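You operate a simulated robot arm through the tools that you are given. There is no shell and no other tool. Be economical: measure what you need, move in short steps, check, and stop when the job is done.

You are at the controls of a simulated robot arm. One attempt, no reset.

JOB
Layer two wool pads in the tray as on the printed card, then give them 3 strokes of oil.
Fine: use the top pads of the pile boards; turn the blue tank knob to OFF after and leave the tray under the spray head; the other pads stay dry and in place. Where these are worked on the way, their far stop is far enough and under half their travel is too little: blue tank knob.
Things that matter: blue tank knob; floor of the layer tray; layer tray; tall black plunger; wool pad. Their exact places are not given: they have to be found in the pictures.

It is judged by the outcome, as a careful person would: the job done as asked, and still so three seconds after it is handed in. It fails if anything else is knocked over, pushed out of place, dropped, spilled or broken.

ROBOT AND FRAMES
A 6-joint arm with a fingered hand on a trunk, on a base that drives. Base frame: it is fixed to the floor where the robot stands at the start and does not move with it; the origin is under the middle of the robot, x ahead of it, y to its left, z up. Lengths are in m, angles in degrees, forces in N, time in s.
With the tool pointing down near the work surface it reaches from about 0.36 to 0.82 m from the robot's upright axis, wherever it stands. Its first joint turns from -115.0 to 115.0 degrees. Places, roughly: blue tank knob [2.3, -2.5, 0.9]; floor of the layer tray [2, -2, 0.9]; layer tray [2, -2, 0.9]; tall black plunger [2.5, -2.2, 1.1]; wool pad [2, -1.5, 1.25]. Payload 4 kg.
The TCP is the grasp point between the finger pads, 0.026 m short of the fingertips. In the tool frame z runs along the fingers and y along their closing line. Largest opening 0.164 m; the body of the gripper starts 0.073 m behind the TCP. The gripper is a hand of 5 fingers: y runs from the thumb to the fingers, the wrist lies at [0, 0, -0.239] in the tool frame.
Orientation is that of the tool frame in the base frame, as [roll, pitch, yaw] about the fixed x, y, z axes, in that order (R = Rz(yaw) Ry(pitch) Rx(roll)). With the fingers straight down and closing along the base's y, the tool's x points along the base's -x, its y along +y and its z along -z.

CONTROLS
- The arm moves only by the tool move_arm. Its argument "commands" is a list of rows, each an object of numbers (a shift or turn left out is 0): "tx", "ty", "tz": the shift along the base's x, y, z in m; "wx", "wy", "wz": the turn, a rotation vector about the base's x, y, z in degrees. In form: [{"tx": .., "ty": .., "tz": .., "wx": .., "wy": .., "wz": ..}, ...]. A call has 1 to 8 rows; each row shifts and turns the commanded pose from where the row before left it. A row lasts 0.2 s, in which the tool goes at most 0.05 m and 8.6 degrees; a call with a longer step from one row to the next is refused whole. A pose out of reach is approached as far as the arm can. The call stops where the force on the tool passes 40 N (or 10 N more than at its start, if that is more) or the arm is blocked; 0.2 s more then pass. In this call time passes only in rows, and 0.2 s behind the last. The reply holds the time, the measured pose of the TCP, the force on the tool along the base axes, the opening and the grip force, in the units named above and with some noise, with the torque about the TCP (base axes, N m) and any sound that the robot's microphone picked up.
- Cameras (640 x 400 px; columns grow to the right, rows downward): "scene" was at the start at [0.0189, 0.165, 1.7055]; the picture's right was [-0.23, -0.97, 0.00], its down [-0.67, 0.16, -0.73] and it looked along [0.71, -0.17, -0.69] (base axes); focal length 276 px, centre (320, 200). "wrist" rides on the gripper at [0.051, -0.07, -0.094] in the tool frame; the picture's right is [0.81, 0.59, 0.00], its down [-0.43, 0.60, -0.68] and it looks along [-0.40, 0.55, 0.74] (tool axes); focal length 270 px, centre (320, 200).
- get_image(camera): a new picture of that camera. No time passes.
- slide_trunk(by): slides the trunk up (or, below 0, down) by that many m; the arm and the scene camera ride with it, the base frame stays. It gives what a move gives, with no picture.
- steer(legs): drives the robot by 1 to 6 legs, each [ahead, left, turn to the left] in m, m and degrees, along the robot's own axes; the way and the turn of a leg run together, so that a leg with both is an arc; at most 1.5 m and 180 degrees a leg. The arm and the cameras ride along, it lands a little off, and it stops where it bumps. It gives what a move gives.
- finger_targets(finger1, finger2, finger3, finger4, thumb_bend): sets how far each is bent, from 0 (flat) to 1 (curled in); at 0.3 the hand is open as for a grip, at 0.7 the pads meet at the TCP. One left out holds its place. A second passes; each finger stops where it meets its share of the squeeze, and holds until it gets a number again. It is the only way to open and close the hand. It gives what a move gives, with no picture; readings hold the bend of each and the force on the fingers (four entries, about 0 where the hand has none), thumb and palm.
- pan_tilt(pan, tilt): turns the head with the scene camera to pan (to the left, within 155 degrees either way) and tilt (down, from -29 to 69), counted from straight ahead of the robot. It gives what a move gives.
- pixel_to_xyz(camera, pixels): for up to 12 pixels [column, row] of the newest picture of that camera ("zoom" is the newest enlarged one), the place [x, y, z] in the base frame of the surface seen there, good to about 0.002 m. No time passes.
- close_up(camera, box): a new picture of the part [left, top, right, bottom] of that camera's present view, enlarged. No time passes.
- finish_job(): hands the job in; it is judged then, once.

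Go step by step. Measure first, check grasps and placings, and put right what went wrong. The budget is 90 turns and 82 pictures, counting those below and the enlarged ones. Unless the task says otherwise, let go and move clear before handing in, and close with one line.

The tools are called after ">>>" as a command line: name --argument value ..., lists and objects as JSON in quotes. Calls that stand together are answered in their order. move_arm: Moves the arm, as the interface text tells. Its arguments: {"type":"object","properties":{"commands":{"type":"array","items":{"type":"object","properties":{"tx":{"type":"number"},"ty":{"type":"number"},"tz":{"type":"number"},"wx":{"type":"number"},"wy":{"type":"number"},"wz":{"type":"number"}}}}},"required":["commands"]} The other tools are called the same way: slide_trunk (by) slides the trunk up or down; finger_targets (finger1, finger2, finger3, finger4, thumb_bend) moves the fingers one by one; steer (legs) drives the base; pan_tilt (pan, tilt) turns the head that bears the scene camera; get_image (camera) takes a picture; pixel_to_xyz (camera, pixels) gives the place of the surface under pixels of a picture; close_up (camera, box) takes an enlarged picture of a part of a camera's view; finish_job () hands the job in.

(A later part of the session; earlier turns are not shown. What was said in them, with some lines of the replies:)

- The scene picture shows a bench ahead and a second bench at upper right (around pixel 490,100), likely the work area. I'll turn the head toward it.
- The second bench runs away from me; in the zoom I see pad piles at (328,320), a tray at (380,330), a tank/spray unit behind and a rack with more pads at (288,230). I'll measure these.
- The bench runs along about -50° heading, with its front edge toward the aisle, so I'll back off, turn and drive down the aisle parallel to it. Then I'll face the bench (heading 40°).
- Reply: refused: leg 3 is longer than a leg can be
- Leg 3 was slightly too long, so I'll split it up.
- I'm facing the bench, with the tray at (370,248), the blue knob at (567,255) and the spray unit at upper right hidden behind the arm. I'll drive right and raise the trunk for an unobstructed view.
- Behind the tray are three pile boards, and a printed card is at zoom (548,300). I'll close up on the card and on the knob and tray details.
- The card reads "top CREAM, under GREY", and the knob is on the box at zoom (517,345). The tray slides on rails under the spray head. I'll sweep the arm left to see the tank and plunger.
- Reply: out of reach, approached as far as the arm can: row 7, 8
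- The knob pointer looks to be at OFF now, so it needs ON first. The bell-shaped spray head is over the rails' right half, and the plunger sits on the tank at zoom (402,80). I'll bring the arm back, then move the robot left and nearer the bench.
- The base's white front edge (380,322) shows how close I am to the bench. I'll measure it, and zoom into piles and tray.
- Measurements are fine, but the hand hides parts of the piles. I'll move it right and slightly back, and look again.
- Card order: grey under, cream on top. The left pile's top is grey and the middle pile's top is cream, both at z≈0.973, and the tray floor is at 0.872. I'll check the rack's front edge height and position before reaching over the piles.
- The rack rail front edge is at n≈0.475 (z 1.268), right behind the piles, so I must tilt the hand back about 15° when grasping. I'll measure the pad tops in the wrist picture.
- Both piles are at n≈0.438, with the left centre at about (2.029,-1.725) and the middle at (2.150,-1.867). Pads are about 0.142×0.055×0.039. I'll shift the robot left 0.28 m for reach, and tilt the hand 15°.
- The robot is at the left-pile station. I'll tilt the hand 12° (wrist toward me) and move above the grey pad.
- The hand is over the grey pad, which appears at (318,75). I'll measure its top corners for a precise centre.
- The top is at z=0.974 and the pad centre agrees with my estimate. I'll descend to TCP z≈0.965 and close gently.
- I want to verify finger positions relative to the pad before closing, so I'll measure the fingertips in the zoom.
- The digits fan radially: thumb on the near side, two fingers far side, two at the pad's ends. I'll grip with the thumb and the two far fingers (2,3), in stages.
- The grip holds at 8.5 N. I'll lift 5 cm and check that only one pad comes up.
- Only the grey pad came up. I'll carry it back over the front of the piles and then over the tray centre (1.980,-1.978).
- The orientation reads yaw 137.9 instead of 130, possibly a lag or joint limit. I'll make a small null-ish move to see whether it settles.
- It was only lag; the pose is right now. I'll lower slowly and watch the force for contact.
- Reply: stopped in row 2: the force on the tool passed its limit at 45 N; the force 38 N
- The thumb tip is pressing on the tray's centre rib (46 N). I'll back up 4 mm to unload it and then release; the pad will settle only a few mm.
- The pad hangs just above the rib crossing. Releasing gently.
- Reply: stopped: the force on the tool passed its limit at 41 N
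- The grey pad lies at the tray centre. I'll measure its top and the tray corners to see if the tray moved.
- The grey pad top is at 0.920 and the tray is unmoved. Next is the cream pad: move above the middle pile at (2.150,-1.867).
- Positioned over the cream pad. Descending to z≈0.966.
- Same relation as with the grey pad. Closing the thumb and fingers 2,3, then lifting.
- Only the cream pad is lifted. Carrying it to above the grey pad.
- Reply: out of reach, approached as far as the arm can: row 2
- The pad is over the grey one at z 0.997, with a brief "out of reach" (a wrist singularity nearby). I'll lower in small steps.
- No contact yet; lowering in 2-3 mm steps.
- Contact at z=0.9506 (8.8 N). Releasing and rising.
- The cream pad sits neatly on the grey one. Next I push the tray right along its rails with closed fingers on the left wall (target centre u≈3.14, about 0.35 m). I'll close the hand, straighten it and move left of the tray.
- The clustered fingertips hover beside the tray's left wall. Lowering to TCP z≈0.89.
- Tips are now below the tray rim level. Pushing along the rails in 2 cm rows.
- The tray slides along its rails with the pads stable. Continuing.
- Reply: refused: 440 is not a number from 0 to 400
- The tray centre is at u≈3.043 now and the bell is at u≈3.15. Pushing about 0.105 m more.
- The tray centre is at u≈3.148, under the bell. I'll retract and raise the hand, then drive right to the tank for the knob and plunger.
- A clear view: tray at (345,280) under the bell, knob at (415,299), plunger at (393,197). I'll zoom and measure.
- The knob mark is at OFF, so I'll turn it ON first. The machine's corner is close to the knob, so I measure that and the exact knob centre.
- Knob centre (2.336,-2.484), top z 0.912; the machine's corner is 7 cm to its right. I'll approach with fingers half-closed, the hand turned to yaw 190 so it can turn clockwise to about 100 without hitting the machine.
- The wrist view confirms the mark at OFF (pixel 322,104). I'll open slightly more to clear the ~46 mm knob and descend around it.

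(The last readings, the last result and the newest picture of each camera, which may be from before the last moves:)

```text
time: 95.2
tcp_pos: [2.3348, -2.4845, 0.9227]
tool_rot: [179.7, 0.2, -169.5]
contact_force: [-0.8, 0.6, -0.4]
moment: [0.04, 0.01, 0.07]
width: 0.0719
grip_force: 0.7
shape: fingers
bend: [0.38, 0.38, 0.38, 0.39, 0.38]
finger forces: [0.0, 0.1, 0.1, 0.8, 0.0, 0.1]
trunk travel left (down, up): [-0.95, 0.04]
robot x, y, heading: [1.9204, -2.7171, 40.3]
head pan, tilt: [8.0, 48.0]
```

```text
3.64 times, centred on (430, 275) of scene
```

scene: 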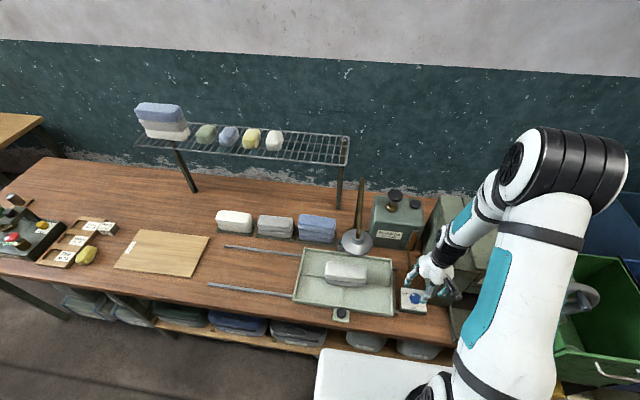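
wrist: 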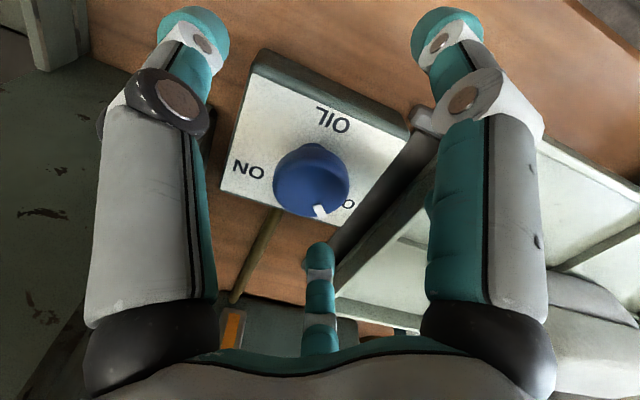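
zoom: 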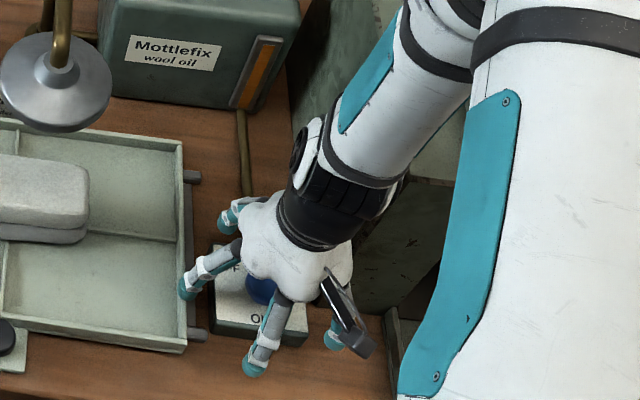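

The knob is centred within the digits. Closing on it.

>>> finger_targets --finger1 0.6 --finger2 0.6 --finger3 0.6 --finger4 0.6 --thumb_bend 0.6

>>> get_image --camera "wrist"

```text
time: 96.0
tcp_pos: [2.3374, -2.4842, 0.9272]
tool_rot: [179.6, 0.4, -169.5]
contact_force: [-4.2, 0.1, 32.9]
moment: [1.32, 1.48, 0.15]
width: 0.0181
grip_force: 17.2
shape: fingers
bend: [0.6, 0.47, 0.59, 0.59, 0.6]
finger forces: [0.0, 33.6, 0.5, 1.2, 0.1, 0.0]
trunk travel left (down, up): [-0.95, 0.04]
robot x, y, heading: [1.9211, -2.7157, 40.3]
head pan, tilt: [8.0, 48.0]
stopped: the force on the tool passed its limit at 42 N (the readings are from after the stop); the commanded pose is now the measured one
```

```text
24 pictures are left
```

wrist: 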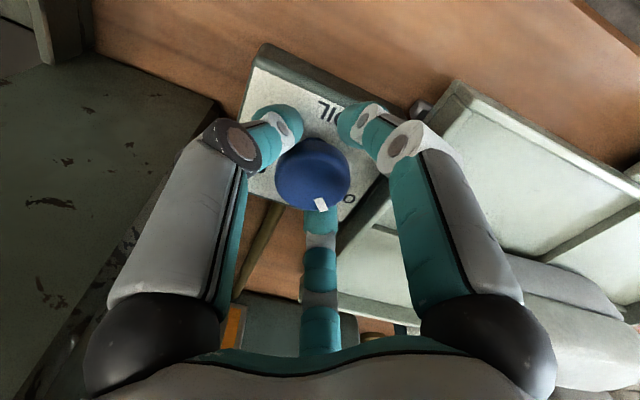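

Finger 2 pressed onto the plate (33 N), so the hand is slightly low. I'll raise about 8 mm and retry the squeeze.

>>> move_arm --commands '[{"tz": 0.004}, {"tz": 0.004}]'

>>> finger_targets --finger1 0.62 --finger2 0.62 --finger3 0.62 --finger4 0.62 --thumb_bend 0.62

>>> close_up --camera "wrist" --box '[180, 60, 460, 260]'

```text
time: 96.5
tcp_pos: [2.3356, -2.4858, 0.9307]
tool_rot: [179.6, 0.3, -169.5]
contact_force: [1.0, 0.5, -0.9]
moment: [0.01, -0.05, -0.02]
width: 0.0182
grip_force: 1.3
shape: fingers
bend: [0.6, 0.53, 0.59, 0.59, 0.6]
finger forces: [0.0, 0.1, 0.8, 1.1, 0.0, 0.0]
trunk travel left (down, up): [-0.95, 0.04]
robot x, y, heading: [1.9223, -2.7144, 40.0]
head pan, tilt: [8.0, 48.0]
```

```text
time: 97.5
tcp_pos: [2.3375, -2.4839, 0.9322]
tool_rot: [179.7, 0.2, -169.6]
contact_force: [2.5, -0.4, -2.4]
moment: [-0.02, -0.02, -0.01]
width: 0.0139
grip_force: 2.3
shape: fingers
bend: [0.62, 0.62, 0.6, 0.6, 0.62]
finger forces: [0.1, 0.1, 1.8, 2.1, 0.6, 0.0]
trunk travel left (down, up): [-0.95, 0.04]
robot x, y, heading: [1.9181, -2.7178, 40.5]
head pan, tilt: [8.0, 48.0]
```

```text
2.00 times, centred on (320, 160) of wrist
```

zoom: 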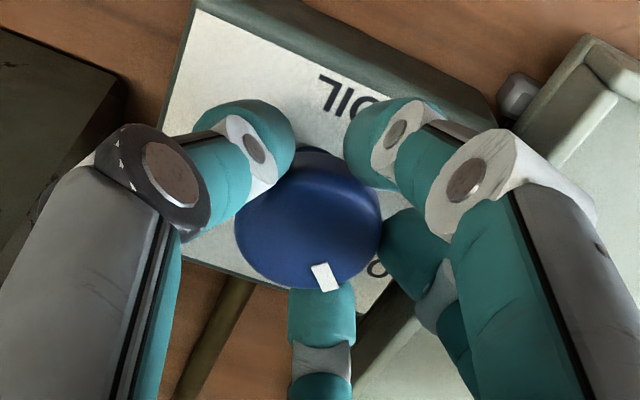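

The digits now surround the knob evenly. Tightening.

>>> finger_targets --finger1 0.72 --finger2 0.72 --finger3 0.72 --finger4 0.72 --thumb_bend 0.72

```text
time: 98.5
tcp_pos: [2.3368, -2.485, 0.9319]
tool_rot: [179.7, 0.2, -169.6]
contact_force: [1.1, -3.6, -0.4]
moment: [-0.09, -0.09, 0.03]
width: 0.0096
grip_force: 22.1
shape: fingers
bend: [0.65, 0.64, 0.61, 0.6, 0.64]
finger forces: [6.6, 7.8, 8.2, 7.5, 13.2, 0.0]
trunk travel left (down, up): [-0.95, 0.04]
robot x, y, heading: [1.919, -2.7183, 40.3]
head pan, tilt: [8.0, 48.0]
```

A firm grip on the knob (22 N). Turning clockwise toward ON.

>>> move_arm --commands '[{"wz": -7}, {"wz": -7}, {"wz": -7}, {"wz": -7}, {"wz": -7}, {"wz": -7}]'

>>> close_up --camera "wrist" --box '[180, 60, 460, 260]'

```text
time: 100.0
tcp_pos: [2.3367, -2.4833, 0.9319]
tool_rot: [179.6, 0.3, 148.5]
contact_force: [-3.4, 6.5, -4.5]
moment: [0.25, 0.05, 0.06]
width: 0.0099
grip_force: 21.6
shape: fingers
bend: [0.64, 0.63, 0.6, 0.61, 0.65]
finger forces: [7.9, 10.4, 8.8, 5.5, 10.2, 0.0]
trunk travel left (down, up): [-0.95, 0.04]
robot x, y, heading: [1.9223, -2.7151, 40.6]
head pan, tilt: [8.0, 48.0]
```

```text
2.00 times, centred on (320, 160) of wrist
```

zoom: 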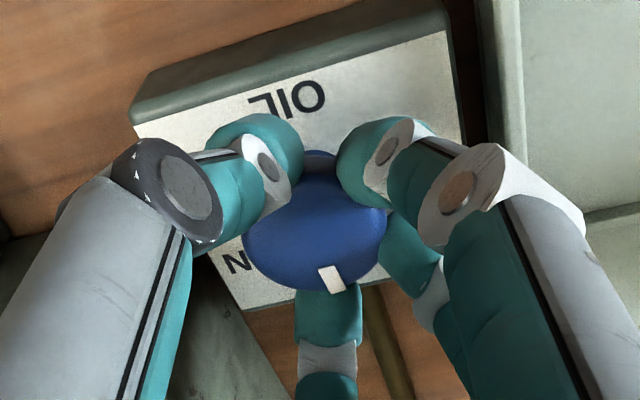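

The knob turns with the hand. Continuing to the ON stop.

>>> move_arm --commands '[{"wz": -7}, {"wz": -7}, {"wz": -7}, {"wz": -7}, {"wz": -7}]'

>>> close_up --camera "wrist" --box '[180, 60, 460, 260]'

```text
time: 101.2
tcp_pos: [2.3362, -2.4817, 0.931]
tool_rot: [179.5, 0.4, 113.5]
contact_force: [-3.1, 16.5, -0.4]
moment: [0.54, -0.02, 0.09]
width: 0.0107
grip_force: 22.2
shape: fingers
bend: [0.64, 0.62, 0.61, 0.62, 0.65]
finger forces: [9.9, 12.4, 7.7, 4.8, 9.7, 0.0]
trunk travel left (down, up): [-0.95, 0.04]
robot x, y, heading: [1.9235, -2.718, 40.0]
head pan, tilt: [8.0, 48.0]
```

```text
2.00 times, centred on (320, 160) of wrist
```

zoom: 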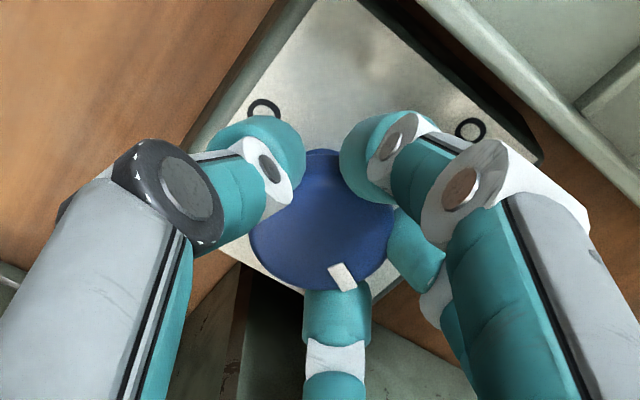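

>>> move_arm --commands '[{"tx": 0.0005, "ty": -0.001, "wz": -6}, {"wz": -6}, {"wz": -4}]'

>>> close_up --camera "wrist" --box '[180, 60, 460, 260]'

```text
time: 102.0
tcp_pos: [2.3372, -2.4821, 0.9319]
tool_rot: [179.7, 0.3, 97.4]
contact_force: [-2.4, 22.2, 0.7]
moment: [0.67, 0.04, 0.07]
width: 0.011
grip_force: 23.9
shape: fingers
bend: [0.63, 0.62, 0.61, 0.62, 0.65]
finger forces: [11.6, 12.9, 7.1, 4.4, 10.8, 0.0]
trunk travel left (down, up): [-0.95, 0.04]
robot x, y, heading: [1.9207, -2.7164, 40.5]
head pan, tilt: [8.0, 48.0]
```

```text
2.00 times, centred on (320, 160) of wrist
```

zoom: 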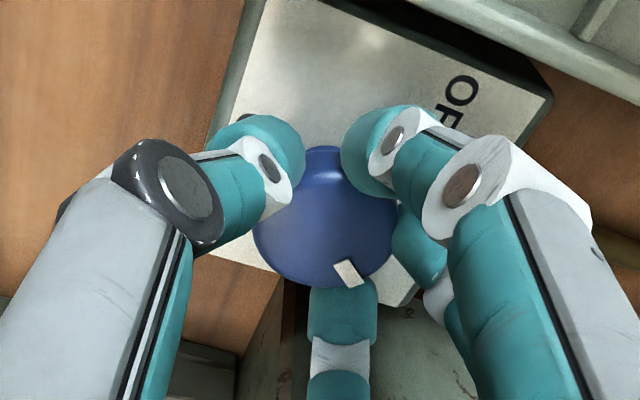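

About 93° turned. I'll release, rise clear and check the mark.

>>> finger_targets --finger1 0.5 --finger2 0.5 --finger3 0.5 --finger4 0.5 --thumb_bend 0.5

>>> move_arm --commands '[{"tz": 0.03}, {"tz": 0.03}, {"tz": 0.03}, {"tz": 0.03}]'

>>> close_up --camera "wrist" --box '[180, 0, 460, 200]'

```text
time: 103.0
tcp_pos: [2.3381, -2.4836, 0.933]
tool_rot: [179.8, 0.3, 97.4]
contact_force: [-5.1, 2.4, -1.0]
moment: [-0.03, -0.1, -0.04]
width: 0.0421
grip_force: 2.5
shape: fingers
bend: [0.5, 0.5, 0.52, 0.5, 0.5]
finger forces: [0.0, 0.0, 5.0, 0.0, 0.1, 0.0]
trunk travel left (down, up): [-0.95, 0.04]
robot x, y, heading: [1.9195, -2.7179, 40.2]
head pan, tilt: [8.0, 48.0]
```

```text
time: 104.0
tcp_pos: [2.3376, -2.4861, 1.0529]
tool_rot: [179.5, 0.1, 97.4]
contact_force: [-7.2, 7.7, 1.3]
moment: [-0.24, -0.32, 0.16]
width: 0.042
grip_force: 4.8
shape: fingers
bend: [0.5, 0.5, 0.53, 0.5, 0.5]
finger forces: [0.0, 0.0, 10.1, 0.0, 0.1, 0.0]
trunk travel left (down, up): [-0.95, 0.04]
robot x, y, heading: [1.9231, -2.72, 40.7]
head pan, tilt: [8.0, 48.0]
```

```text
2.00 times, centred on (320, 100) of wrist
```

zoom: 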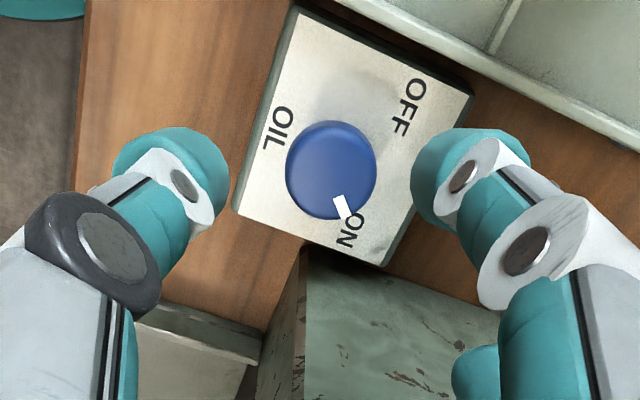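

The mark is at ON. Finger 3 is touching the machine, so I ease away, rise, turn the hand back and close it for pressing the plunger.

>>> move_arm --commands '[{"tx": -0.02, "ty": 0.005}, {"tz": 0.04}, {"tz": 0.045}, {"tz": 0.045}, {"tz": 0.045}, {"tz": 0.045}, {"tz": 0.04, "wz": 8}, {"wz": 8}]'

>>> finger_targets --finger1 0.7 --finger2 0.7 --finger3 0.7 --finger4 0.7 --thumb_bend 0.7

>>> move_arm --commands '[{"tx": 0.026, "ty": 0.039, "wz": 8}, {"tx": 0.026, "ty": 0.039, "wz": 8}, {"tx": 0.026, "ty": 0.039}, {"tx": 0.026, "ty": 0.039}, {"tx": 0.026, "ty": 0.039}, {"tx": 0.026, "ty": 0.038}, {"tx": 0.026, "ty": 0.038}]'

>>> get_image --camera "scene"

```text
time: 105.8
tcp_pos: [2.3194, -2.4784, 1.3111]
tool_rot: [179.7, 0.2, 113.4]
contact_force: [0.2, -0.1, -0.9]
moment: [0.01, -0.04, 0.02]
width: 0.0421
grip_force: 0.1
shape: fingers
bend: [0.5, 0.5, 0.5, 0.5, 0.5]
finger forces: [0.0, 0.0, 0.0, 0.1, 0.1, 0.0]
trunk travel left (down, up): [-0.95, 0.04]
robot x, y, heading: [1.9202, -2.7177, 40.1]
head pan, tilt: [8.0, 48.0]
```

```text
time: 106.8
tcp_pos: [2.3191, -2.4785, 1.3105]
tool_rot: [179.7, 0.2, 113.5]
contact_force: [-0.7, 0.4, -0.1]
moment: [0.01, -0.02, 0.0]
width: 0.0001
grip_force: 0.0
shape: fingers
bend: [0.68, 0.68, 0.68, 0.68, 0.69]
finger forces: [0.0, 0.0, 0.1, 0.0, 0.0, 0.0]
trunk travel left (down, up): [-0.95, 0.04]
robot x, y, heading: [1.9236, -2.7177, 40.4]
head pan, tilt: [8.0, 48.0]
```

```text
time: 108.3
tcp_pos: [2.4993, -2.2055, 1.3112]
tool_rot: [179.9, 0.3, 129.5]
contact_force: [1.3, 0.1, -0.3]
moment: [-0.01, -0.01, 0.01]
width: 0.0002
grip_force: 0.0
shape: fingers
bend: [0.68, 0.68, 0.68, 0.68, 0.69]
finger forces: [0.0, 0.1, 0.0, 0.1, 0.0, 0.1]
trunk travel left (down, up): [-0.95, 0.04]
robot x, y, heading: [1.9235, -2.7132, 40.3]
head pan, tilt: [8.0, 48.0]
```

```text
18 pictures are left
```

scene: 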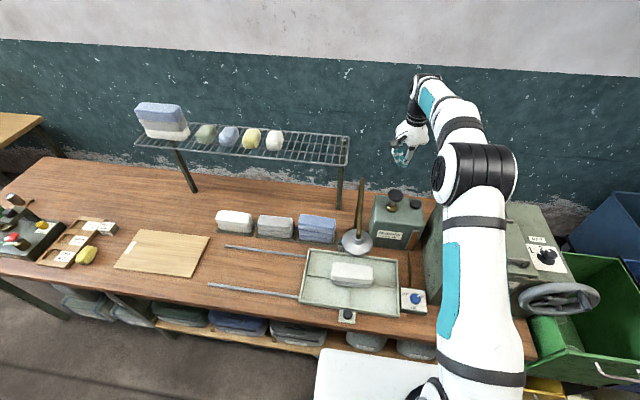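

The fist is above the plunger at 1.31. Descending toward its cap (1.124).

>>> move_arm --commands '[{"ty": -0.004, "tz": -0.04}, {"tz": -0.04}, {"tz": -0.04}, {"tz": -0.03}]'

>>> close_up --camera "scene" --box '[290, 130, 450, 330]'

>>> close_up --camera "wrist" --box '[180, 60, 460, 260]'

```text
time: 109.3
tcp_pos: [2.501, -2.2145, 1.1628]
tool_rot: [179.8, 0.1, 129.4]
contact_force: [0.1, 0.4, -0.5]
moment: [0.02, 0.01, 0.01]
width: 0.0
grip_force: 0.0
shape: fingers
bend: [0.68, 0.68, 0.68, 0.68, 0.69]
finger forces: [0.0, 0.0, 0.0, 0.1, 0.0, 0.0]
trunk travel left (down, up): [-0.95, 0.04]
robot x, y, heading: [1.92, -2.7185, 40.3]
head pan, tilt: [8.0, 48.0]
```

```text
2.00 times, centred on (370, 230) of scene
```

zoom: 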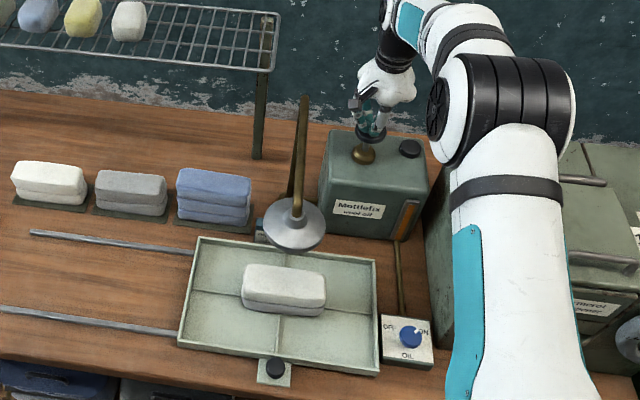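

```text
2.00 times, centred on (320, 160) of wrist
```

zoom: 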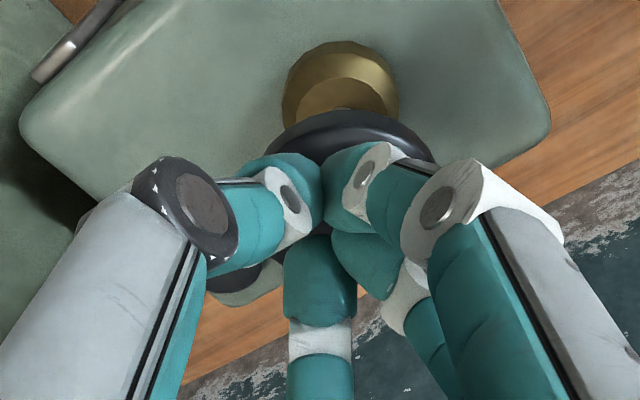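

Fist is centred over the cap and the knob reads ON. Starting the first stroke.

>>> move_arm --commands '[{"tz": -0.01}, {"tz": -0.01}, {"tz": -0.01}, {"tz": -0.01}, {"tz": -0.01}]'

```text
time: 110.7
tcp_pos: [2.5017, -2.2118, 1.1218]
tool_rot: [178.8, 0.2, 129.4]
contact_force: [-7.4, -6.4, 23.4]
moment: [-0.4, 0.44, -0.01]
width: 0.0002
grip_force: 16.6
shape: fingers
bend: [0.68, 0.69, 0.68, 0.68, 0.69]
finger forces: [6.7, 0.1, 0.1, 6.1, 20.7, 0.0]
trunk travel left (down, up): [-0.95, 0.04]
robot x, y, heading: [1.9192, -2.7178, 40.3]
head pan, tilt: [8.0, 48.0]
stopped in row 5: the force on the tool passed its limit at 44 N (the readings are from after the stop); the commanded pose is now the measured one
```

>>> close_up --camera "scene" --box '[360, 150, 424, 250]'

>>> move_arm --commands '[{"tz": -0.01}, {"tz": -0.01}, {"tz": -0.01}]'

```text
4.00 times, centred on (392, 200) of scene
```

zoom: 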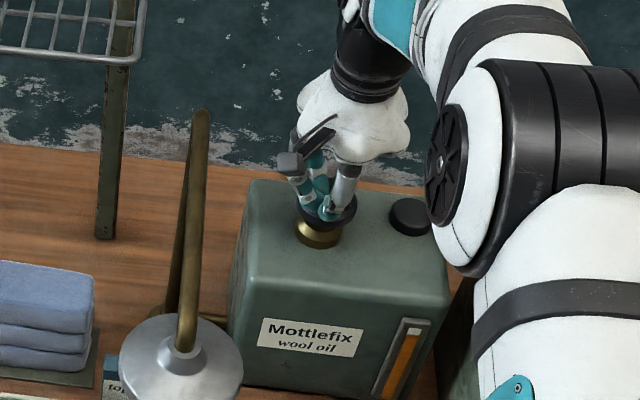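

```text
time: 111.0
tcp_pos: [2.5018, -2.2107, 1.1237]
tool_rot: [178.5, 0.2, 129.4]
contact_force: [-10.3, -9.5, 25.0]
moment: [-0.56, 0.59, -0.03]
width: 0.0
grip_force: 14.8
shape: fingers
bend: [0.68, 0.69, 0.68, 0.68, 0.69]
finger forces: [0.0, 0.0, 0.0, 0.1, 29.4, 0.0]
trunk travel left (down, up): [-0.95, 0.04]
robot x, y, heading: [1.9181, -2.7216, 40.4]
head pan, tilt: [8.0, 48.0]
stopped in row 1: the force on the tool passed its limit at 46 N (the readings are from after the stop); the commanded pose is now the measured one
```

The cap is down near the collar, bottomed out. I'll release upward and check that it springs back.

>>> move_arm --commands '[{"tz": 0.02}, {"tz": 0.02}, {"tz": 0.02}]'

>>> close_up --camera "scene" --box '[300, 150, 460, 330]'

```text
time: 111.8
tcp_pos: [2.5053, -2.2099, 1.1788]
tool_rot: [178.7, 0.1, 129.5]
contact_force: [-0.3, -0.8, -0.5]
moment: [0.0, -0.04, -0.01]
width: 0.0001
grip_force: 0.1
shape: fingers
bend: [0.69, 0.68, 0.68, 0.69, 0.68]
finger forces: [0.1, 0.0, 0.0, 0.0, 0.0, 0.1]
trunk travel left (down, up): [-0.95, 0.04]
robot x, y, heading: [1.921, -2.7154, 40.4]
head pan, tilt: [8.0, 48.0]
```

```text
2.22 times, centred on (380, 240) of scene
```

zoom: 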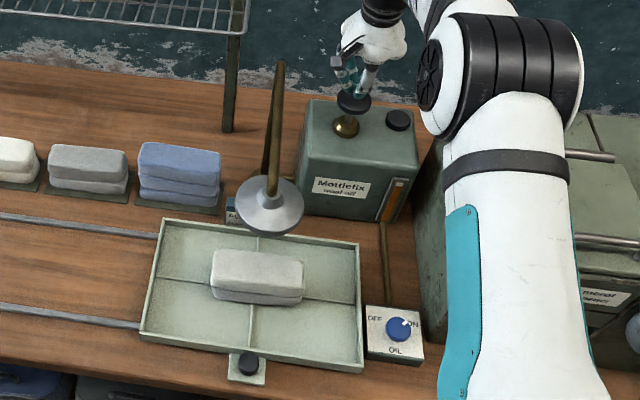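

The plunger sprang back and the pad has visibly darkened: stroke 1 took. Stroke 2.

>>> move_arm --commands '[{"tx": -0.004, "ty": -0.001, "tz": -0.02}, {"tz": -0.01}, {"tz": -0.01}, {"tz": -0.01}, {"tz": -0.01}, {"tz": -0.01}]'

>>> move_arm --commands '[{"tz": 0.02}, {"tz": 0.02}, {"tz": 0.02}]'

>>> close_up --camera "scene" --box '[300, 150, 460, 330]'

```text
time: 113.2
tcp_pos: [2.5042, -2.2061, 1.1225]
tool_rot: [177.8, 0.2, 129.4]
contact_force: [-6.8, -5.6, 26.4]
moment: [-0.34, 0.42, 0.04]
width: 0.0
grip_force: 13.1
shape: fingers
bend: [0.69, 0.68, 0.68, 0.69, 0.7]
finger forces: [0.1, 0.0, 0.1, 0.0, 25.0, 0.0]
trunk travel left (down, up): [-0.95, 0.04]
robot x, y, heading: [1.9215, -2.7174, 40.4]
head pan, tilt: [8.0, 48.0]
stopped in row 6: the force on the tool passed its limit at 46 N (the readings are from after the stop); the commanded pose is now the measured one
```

```text
time: 114.0
tcp_pos: [2.5037, -2.2099, 1.1767]
tool_rot: [178.2, 0.2, 129.5]
contact_force: [-0.3, 0.4, 0.1]
moment: [0.0, 0.0, 0.0]
width: 0.0
grip_force: 0.1
shape: fingers
bend: [0.69, 0.68, 0.68, 0.69, 0.69]
finger forces: [0.1, 0.0, 0.0, 0.1, 0.1, 0.1]
trunk travel left (down, up): [-0.95, 0.04]
robot x, y, heading: [1.9201, -2.716, 40.6]
head pan, tilt: [8.0, 48.0]
```

```text
2.22 times, centred on (380, 240) of scene
```

zoom: 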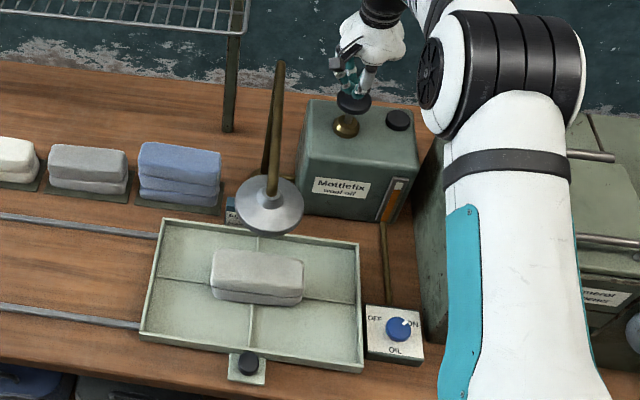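

The pad darkened further and the gauge dropped a little: stroke 2 counted. Stroke 3.

>>> move_arm --commands '[{"tx": -0.003, "ty": -0.001, "tz": -0.02}, {"tz": -0.01}, {"tz": -0.01}, {"tz": -0.01}, {"tz": -0.01}, {"tz": -0.01}]'

>>> move_arm --commands '[{"tz": 0.02}, {"tz": 0.02}, {"tz": 0.02}]'

>>> close_up --camera "scene" --box '[300, 150, 460, 330]'

```text
time: 115.4
tcp_pos: [2.5043, -2.2067, 1.1228]
tool_rot: [177.2, 0.3, 129.3]
contact_force: [-6.1, -4.9, 26.9]
moment: [-0.3, 0.39, 0.02]
width: 0.0002
grip_force: 20.2
shape: fingers
bend: [0.69, 0.68, 0.68, 0.69, 0.7]
finger forces: [8.3, 0.0, 0.0, 7.9, 24.3, 0.0]
trunk travel left (down, up): [-0.95, 0.04]
robot x, y, heading: [1.9193, -2.7153, 40.2]
head pan, tilt: [8.0, 48.0]
stopped in row 6: the force on the tool passed its limit at 48 N (the readings are from after the stop); the commanded pose is now the measured one
```

```text
time: 116.2
tcp_pos: [2.5022, -2.2069, 1.1794]
tool_rot: [177.6, 0.2, 129.6]
contact_force: [0.0, -0.1, -0.8]
moment: [0.03, -0.03, -0.01]
width: 0.0
grip_force: 0.0
shape: fingers
bend: [0.69, 0.68, 0.68, 0.69, 0.69]
finger forces: [0.0, 0.1, 0.0, 0.1, 0.0, 0.0]
trunk travel left (down, up): [-0.95, 0.04]
robot x, y, heading: [1.923, -2.7166, 40.6]
head pan, tilt: [8.0, 48.0]
```

```text
2.22 times, centred on (380, 240) of scene
```

zoom: 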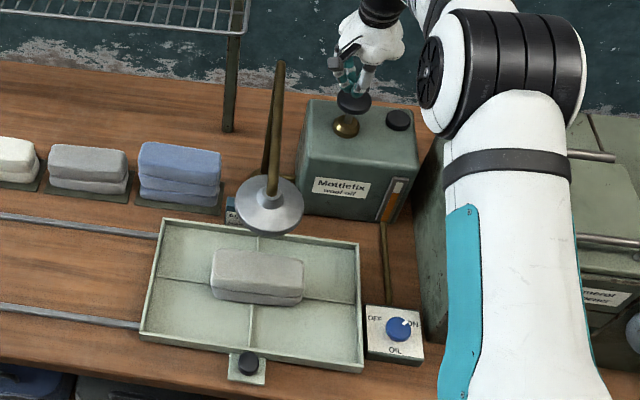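

Three strokes are done; the pad is oiled and the gauge is lower. Now back over the knob to turn it OFF: rise, travel, straighten and set yaw ≈110.

>>> move_arm --commands '[{"tz": 0.045, "wx": -1.55, "wy": 1.83}, {"tz": 0.045}, {"tz": 0.04}]'

>>> move_arm --commands '[{"tx": -0.0237, "ty": -0.0396, "wz": -3}, {"tx": -0.0237, "ty": -0.0396, "wz": -3}, {"tx": -0.0237, "ty": -0.0396, "wz": -3}, {"tx": -0.0237, "ty": -0.0396, "wz": -3}, {"tx": -0.0237, "ty": -0.0396, "wz": -3}, {"tx": -0.0237, "ty": -0.0396, "wz": -3}, {"tx": -0.0235, "ty": -0.0395, "wz": -2}]'

>>> finger_targets --finger1 0.44 --finger2 0.44 --finger3 0.44 --finger4 0.44 --thumb_bend 0.44

>>> move_arm --commands '[{"tz": -0.045}, {"tz": -0.045}, {"tz": -0.045}, {"tz": -0.045}, {"tz": -0.045}, {"tz": -0.04}]'

>>> get_image --camera "wrist"

```text
time: 117.0
tcp_pos: [2.5054, -2.2063, 1.3078]
tool_rot: [179.9, 0.2, 129.4]
contact_force: [0.7, 0.4, 1.4]
moment: [-0.03, -0.02, 0.0]
width: 0.0
grip_force: 0.0
shape: fingers
bend: [0.69, 0.68, 0.68, 0.69, 0.69]
finger forces: [0.1, 0.1, 0.0, 0.0, 0.1, 0.1]
trunk travel left (down, up): [-0.95, 0.04]
robot x, y, heading: [1.919, -2.7205, 40.2]
head pan, tilt: [8.0, 48.0]
```

```text
time: 118.6
tcp_pos: [2.3363, -2.4883, 1.3093]
tool_rot: [179.8, 0.1, 109.4]
contact_force: [-0.1, -0.2, 0.0]
moment: [0.04, -0.02, -0.02]
width: 0.0
grip_force: 0.0
shape: fingers
bend: [0.69, 0.68, 0.68, 0.69, 0.69]
finger forces: [0.0, 0.0, 0.0, 0.1, 0.0, 0.0]
trunk travel left (down, up): [-0.95, 0.04]
robot x, y, heading: [1.9181, -2.7175, 40.3]
head pan, tilt: [8.0, 48.0]
```

```text
time: 119.6
tcp_pos: [2.3383, -2.4852, 1.3084]
tool_rot: [179.9, 0.2, 109.5]
contact_force: [0.1, 0.6, 0.6]
moment: [0.02, 0.01, 0.0]
width: 0.0568
grip_force: 0.1
shape: fingers
bend: [0.44, 0.44, 0.44, 0.44, 0.44]
finger forces: [0.0, 0.1, 0.1, 0.0, 0.1, 0.0]
trunk travel left (down, up): [-0.95, 0.04]
robot x, y, heading: [1.9205, -2.7148, 40.5]
head pan, tilt: [8.0, 48.0]
```

```text
time: 121.0
tcp_pos: [2.3369, -2.4828, 1.0416]
tool_rot: [179.9, 0.2, 109.5]
contact_force: [-0.3, 0.5, -0.9]
moment: [-0.02, 0.06, 0.03]
width: 0.0567
grip_force: 0.2
shape: fingers
bend: [0.44, 0.44, 0.45, 0.44, 0.44]
finger forces: [0.0, 0.0, 0.9, 0.0, 0.0, 0.0]
trunk travel left (down, up): [-0.95, 0.04]
robot x, y, heading: [1.9219, -2.7165, 40.3]
head pan, tilt: [8.0, 48.0]
```

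```text
11 pictures are left
```

wrist: 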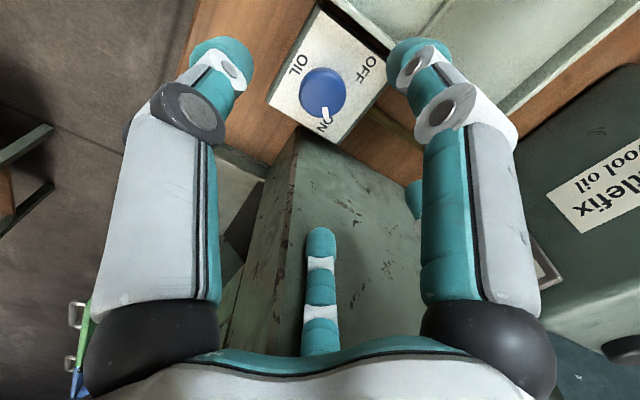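

Aligned over the knob (mark at ON). Descending to the grip height used before and closing.

>>> move_arm --commands '[{"tz": -0.03}, {"tz": -0.03}, {"tz": -0.03}, {"tz": -0.018}]'

>>> finger_targets --finger1 0.62 --finger2 0.62 --finger3 0.62 --finger4 0.62 --thumb_bend 0.62

>>> finger_targets --finger1 0.72 --finger2 0.72 --finger3 0.72 --finger4 0.72 --thumb_bend 0.72

```text
time: 122.0
tcp_pos: [2.3371, -2.4836, 0.9347]
tool_rot: [179.8, 0.1, 109.5]
contact_force: [-0.4, 0.9, 0.7]
moment: [0.01, 0.0, 0.03]
width: 0.0569
grip_force: 0.3
shape: fingers
bend: [0.44, 0.44, 0.44, 0.44, 0.44]
finger forces: [0.0, 0.1, 0.4, 0.1, 0.0, 0.0]
trunk travel left (down, up): [-0.95, 0.04]
robot x, y, heading: [1.9168, -2.7139, 40.3]
head pan, tilt: [8.0, 48.0]
```

```text
time: 123.0
tcp_pos: [2.3389, -2.4826, 0.9342]
tool_rot: [179.9, 0.2, 109.5]
contact_force: [3.0, 1.2, -0.6]
moment: [0.03, -0.04, -0.02]
width: 0.0137
grip_force: 2.4
shape: fingers
bend: [0.61, 0.6, 0.6, 0.62, 0.62]
finger forces: [0.3, 2.1, 2.1, 0.2, 0.0, 0.1]
trunk travel left (down, up): [-0.95, 0.04]
robot x, y, heading: [1.9194, -2.7177, 40.4]
head pan, tilt: [8.0, 48.0]
```

```text
time: 124.0
tcp_pos: [2.3368, -2.4832, 0.9347]
tool_rot: [179.9, 0.3, 109.5]
contact_force: [-1.5, -1.5, 0.7]
moment: [0.02, -0.03, 0.0]
width: 0.01
grip_force: 21.3
shape: fingers
bend: [0.63, 0.61, 0.61, 0.64, 0.66]
finger forces: [7.4, 8.7, 8.6, 7.2, 10.4, 0.0]
trunk travel left (down, up): [-0.95, 0.04]
robot x, y, heading: [1.9249, -2.7186, 40.3]
head pan, tilt: [8.0, 48.0]
```

Firm grip (21 N). Turning counter-clockwise to OFF.

>>> move_arm --commands '[{"wz": 7.5}, {"wz": 7.5}, {"wz": 7.5}, {"wz": 7.5}, {"wz": 7.5}, {"wz": 7.5}]'

>>> move_arm --commands '[{"wz": 7.5}, {"wz": 7.5}, {"wz": 7.5}, {"wz": 7.5}, {"wz": 7.5}, {"wz": 7.5}]'

>>> get_image --camera "wrist"

```text
time: 125.4
tcp_pos: [2.3383, -2.4842, 0.9344]
tool_rot: [179.9, 0.2, 154.5]
contact_force: [5.5, -12.1, 2.5]
moment: [-0.37, -0.19, -0.05]
width: 0.0092
grip_force: 22.0
shape: fingers
bend: [0.64, 0.61, 0.61, 0.63, 0.65]
finger forces: [5.9, 6.0, 8.2, 10.8, 13.9, 0.0]
trunk travel left (down, up): [-0.95, 0.04]
robot x, y, heading: [1.9203, -2.7166, 40.3]
head pan, tilt: [8.0, 48.0]
```

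```text
time: 126.8
tcp_pos: [2.3397, -2.4836, 0.9347]
tool_rot: [180.0, 0.3, -160.5]
contact_force: [15.7, -13.7, 3.6]
moment: [-0.46, -0.52, -0.05]
width: 0.0094
grip_force: 23.7
shape: fingers
bend: [0.64, 0.62, 0.61, 0.62, 0.64]
finger forces: [7.5, 4.5, 6.2, 12.0, 17.6, 0.0]
trunk travel left (down, up): [-0.95, 0.04]
robot x, y, heading: [1.9193, -2.7129, 40.1]
head pan, tilt: [8.0, 48.0]
```

```text
10 pictures are left
```

wrist: 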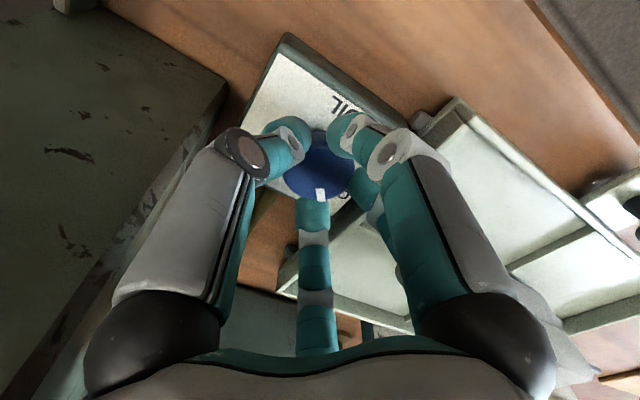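

About 90° turned, and the mark matches its original OFF relation. Releasing, easing away and checking.

>>> move_arm --commands '[{"tx": -0.001, "ty": 0.001, "wz": 5}]'

>>> finger_targets --finger1 0.48 --finger2 0.48 --finger3 0.48 --finger4 0.48 --thumb_bend 0.48

>>> move_arm --commands '[{"tz": 0.03}, {"tz": 0.03}, {"tz": 0.03}, {"tz": 0.04}]'

>>> close_up --camera "wrist" --box '[200, 0, 440, 200]'

```text
time: 127.2
tcp_pos: [2.3393, -2.4826, 0.9351]
tool_rot: [179.8, 0.3, -155.5]
contact_force: [19.4, -16.2, 8.4]
moment: [-0.58, -0.65, -0.05]
width: 0.0098
grip_force: 24.5
shape: fingers
bend: [0.64, 0.63, 0.62, 0.62, 0.64]
finger forces: [7.6, 4.0, 5.9, 12.8, 19.8, 0.0]
trunk travel left (down, up): [-0.95, 0.04]
robot x, y, heading: [1.9201, -2.717, 40.2]
head pan, tilt: [8.0, 48.0]
```

```text
time: 128.2
tcp_pos: [2.3362, -2.4817, 0.9344]
tool_rot: [180.0, 0.3, -155.4]
contact_force: [0.4, 0.1, -1.0]
moment: [-0.01, 0.01, -0.02]
width: 0.0467
grip_force: 0.1
shape: fingers
bend: [0.48, 0.48, 0.48, 0.48, 0.48]
finger forces: [0.0, 0.0, 0.0, 0.1, 0.1, 0.1]
trunk travel left (down, up): [-0.95, 0.04]
robot x, y, heading: [1.9229, -2.7178, 40.4]
head pan, tilt: [8.0, 48.0]
```

```text
time: 129.2
tcp_pos: [2.3343, -2.4831, 1.0647]
tool_rot: [179.9, 0.2, -155.6]
contact_force: [-0.6, 1.0, 0.2]
moment: [-0.01, -0.03, -0.01]
width: 0.0471
grip_force: 0.0
shape: fingers
bend: [0.48, 0.48, 0.48, 0.48, 0.48]
finger forces: [0.0, 0.0, 0.0, 0.0, 0.0, 0.0]
trunk travel left (down, up): [-0.95, 0.04]
robot x, y, heading: [1.9209, -2.7161, 40.4]
head pan, tilt: [8.0, 48.0]
```

```text
2.00 times, centred on (320, 100) of wrist
```

zoom: 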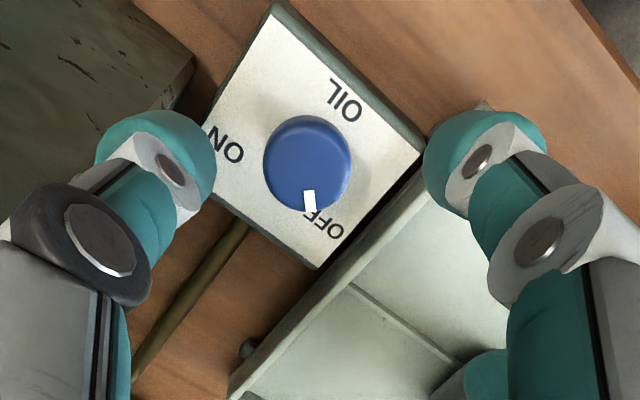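

The mark points to OFF (47° from plate-up, matching the stop). I'll rise, pull back and do a final check of the scene.

>>> move_arm --commands '[{"tz": 0.045}, {"tz": 0.045}, {"tz": 0.045}, {"tz": 0.045}, {"tz": 0.04}, {"tx": 0.0, "ty": -0.04}, {"tx": 0.0, "ty": -0.04}, {"tx": 0.0, "ty": -0.04}]'

>>> get_image --camera "scene"

>>> close_up --camera "scene" --box '[270, 170, 450, 330]'

>>> pixel_to_xyz --camera "scene" --pixels '[[345, 268], [394, 262], [305, 250], [357, 240], [392, 315]]'

```text
time: 131.0
tcp_pos: [2.3346, -2.6017, 1.2834]
tool_rot: [179.9, 0.3, -155.5]
contact_force: [-0.1, 0.6, -0.1]
moment: [0.01, 0.02, -0.01]
width: 0.0469
grip_force: 0.1
shape: fingers
bend: [0.48, 0.48, 0.48, 0.48, 0.48]
finger forces: [0.0, 0.0, 0.0, 0.0, 0.0, 0.0]
trunk travel left (down, up): [-0.95, 0.04]
robot x, y, heading: [1.9219, -2.7159, 40.2]
head pan, tilt: [8.0, 48.0]
```

```text
8 pictures are left
```

scene: 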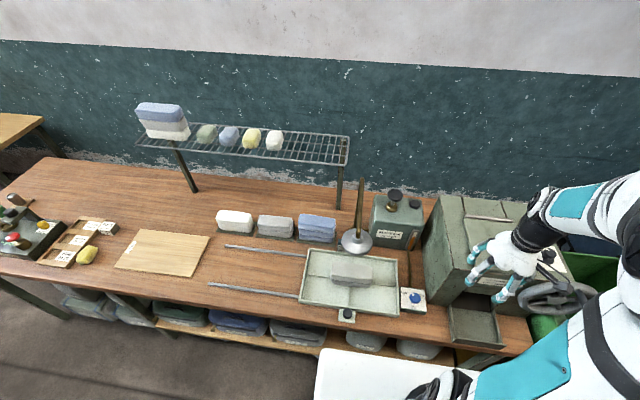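

```text
2.50 times, centred on (360, 250) of scene
```

zoom: 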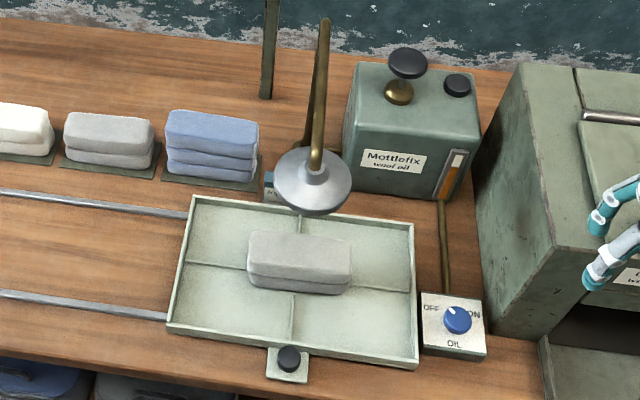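

```text
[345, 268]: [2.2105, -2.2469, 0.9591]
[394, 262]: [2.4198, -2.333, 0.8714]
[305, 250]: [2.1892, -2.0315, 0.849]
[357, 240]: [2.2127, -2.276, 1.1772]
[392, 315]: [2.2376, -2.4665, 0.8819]
```

The final picture shows the cream pad on the grey one in the tray under the spray head. The knob is at OFF, the other pads and items are in place, and the hand is clear. I'm handing in.

>>> finish_job

```text
The job is handed in.
```

I handed the job in with the cream pad on the grey one in the tray, the tray under the spray head, 3 oil strokes given and the blue knob back at OFF.
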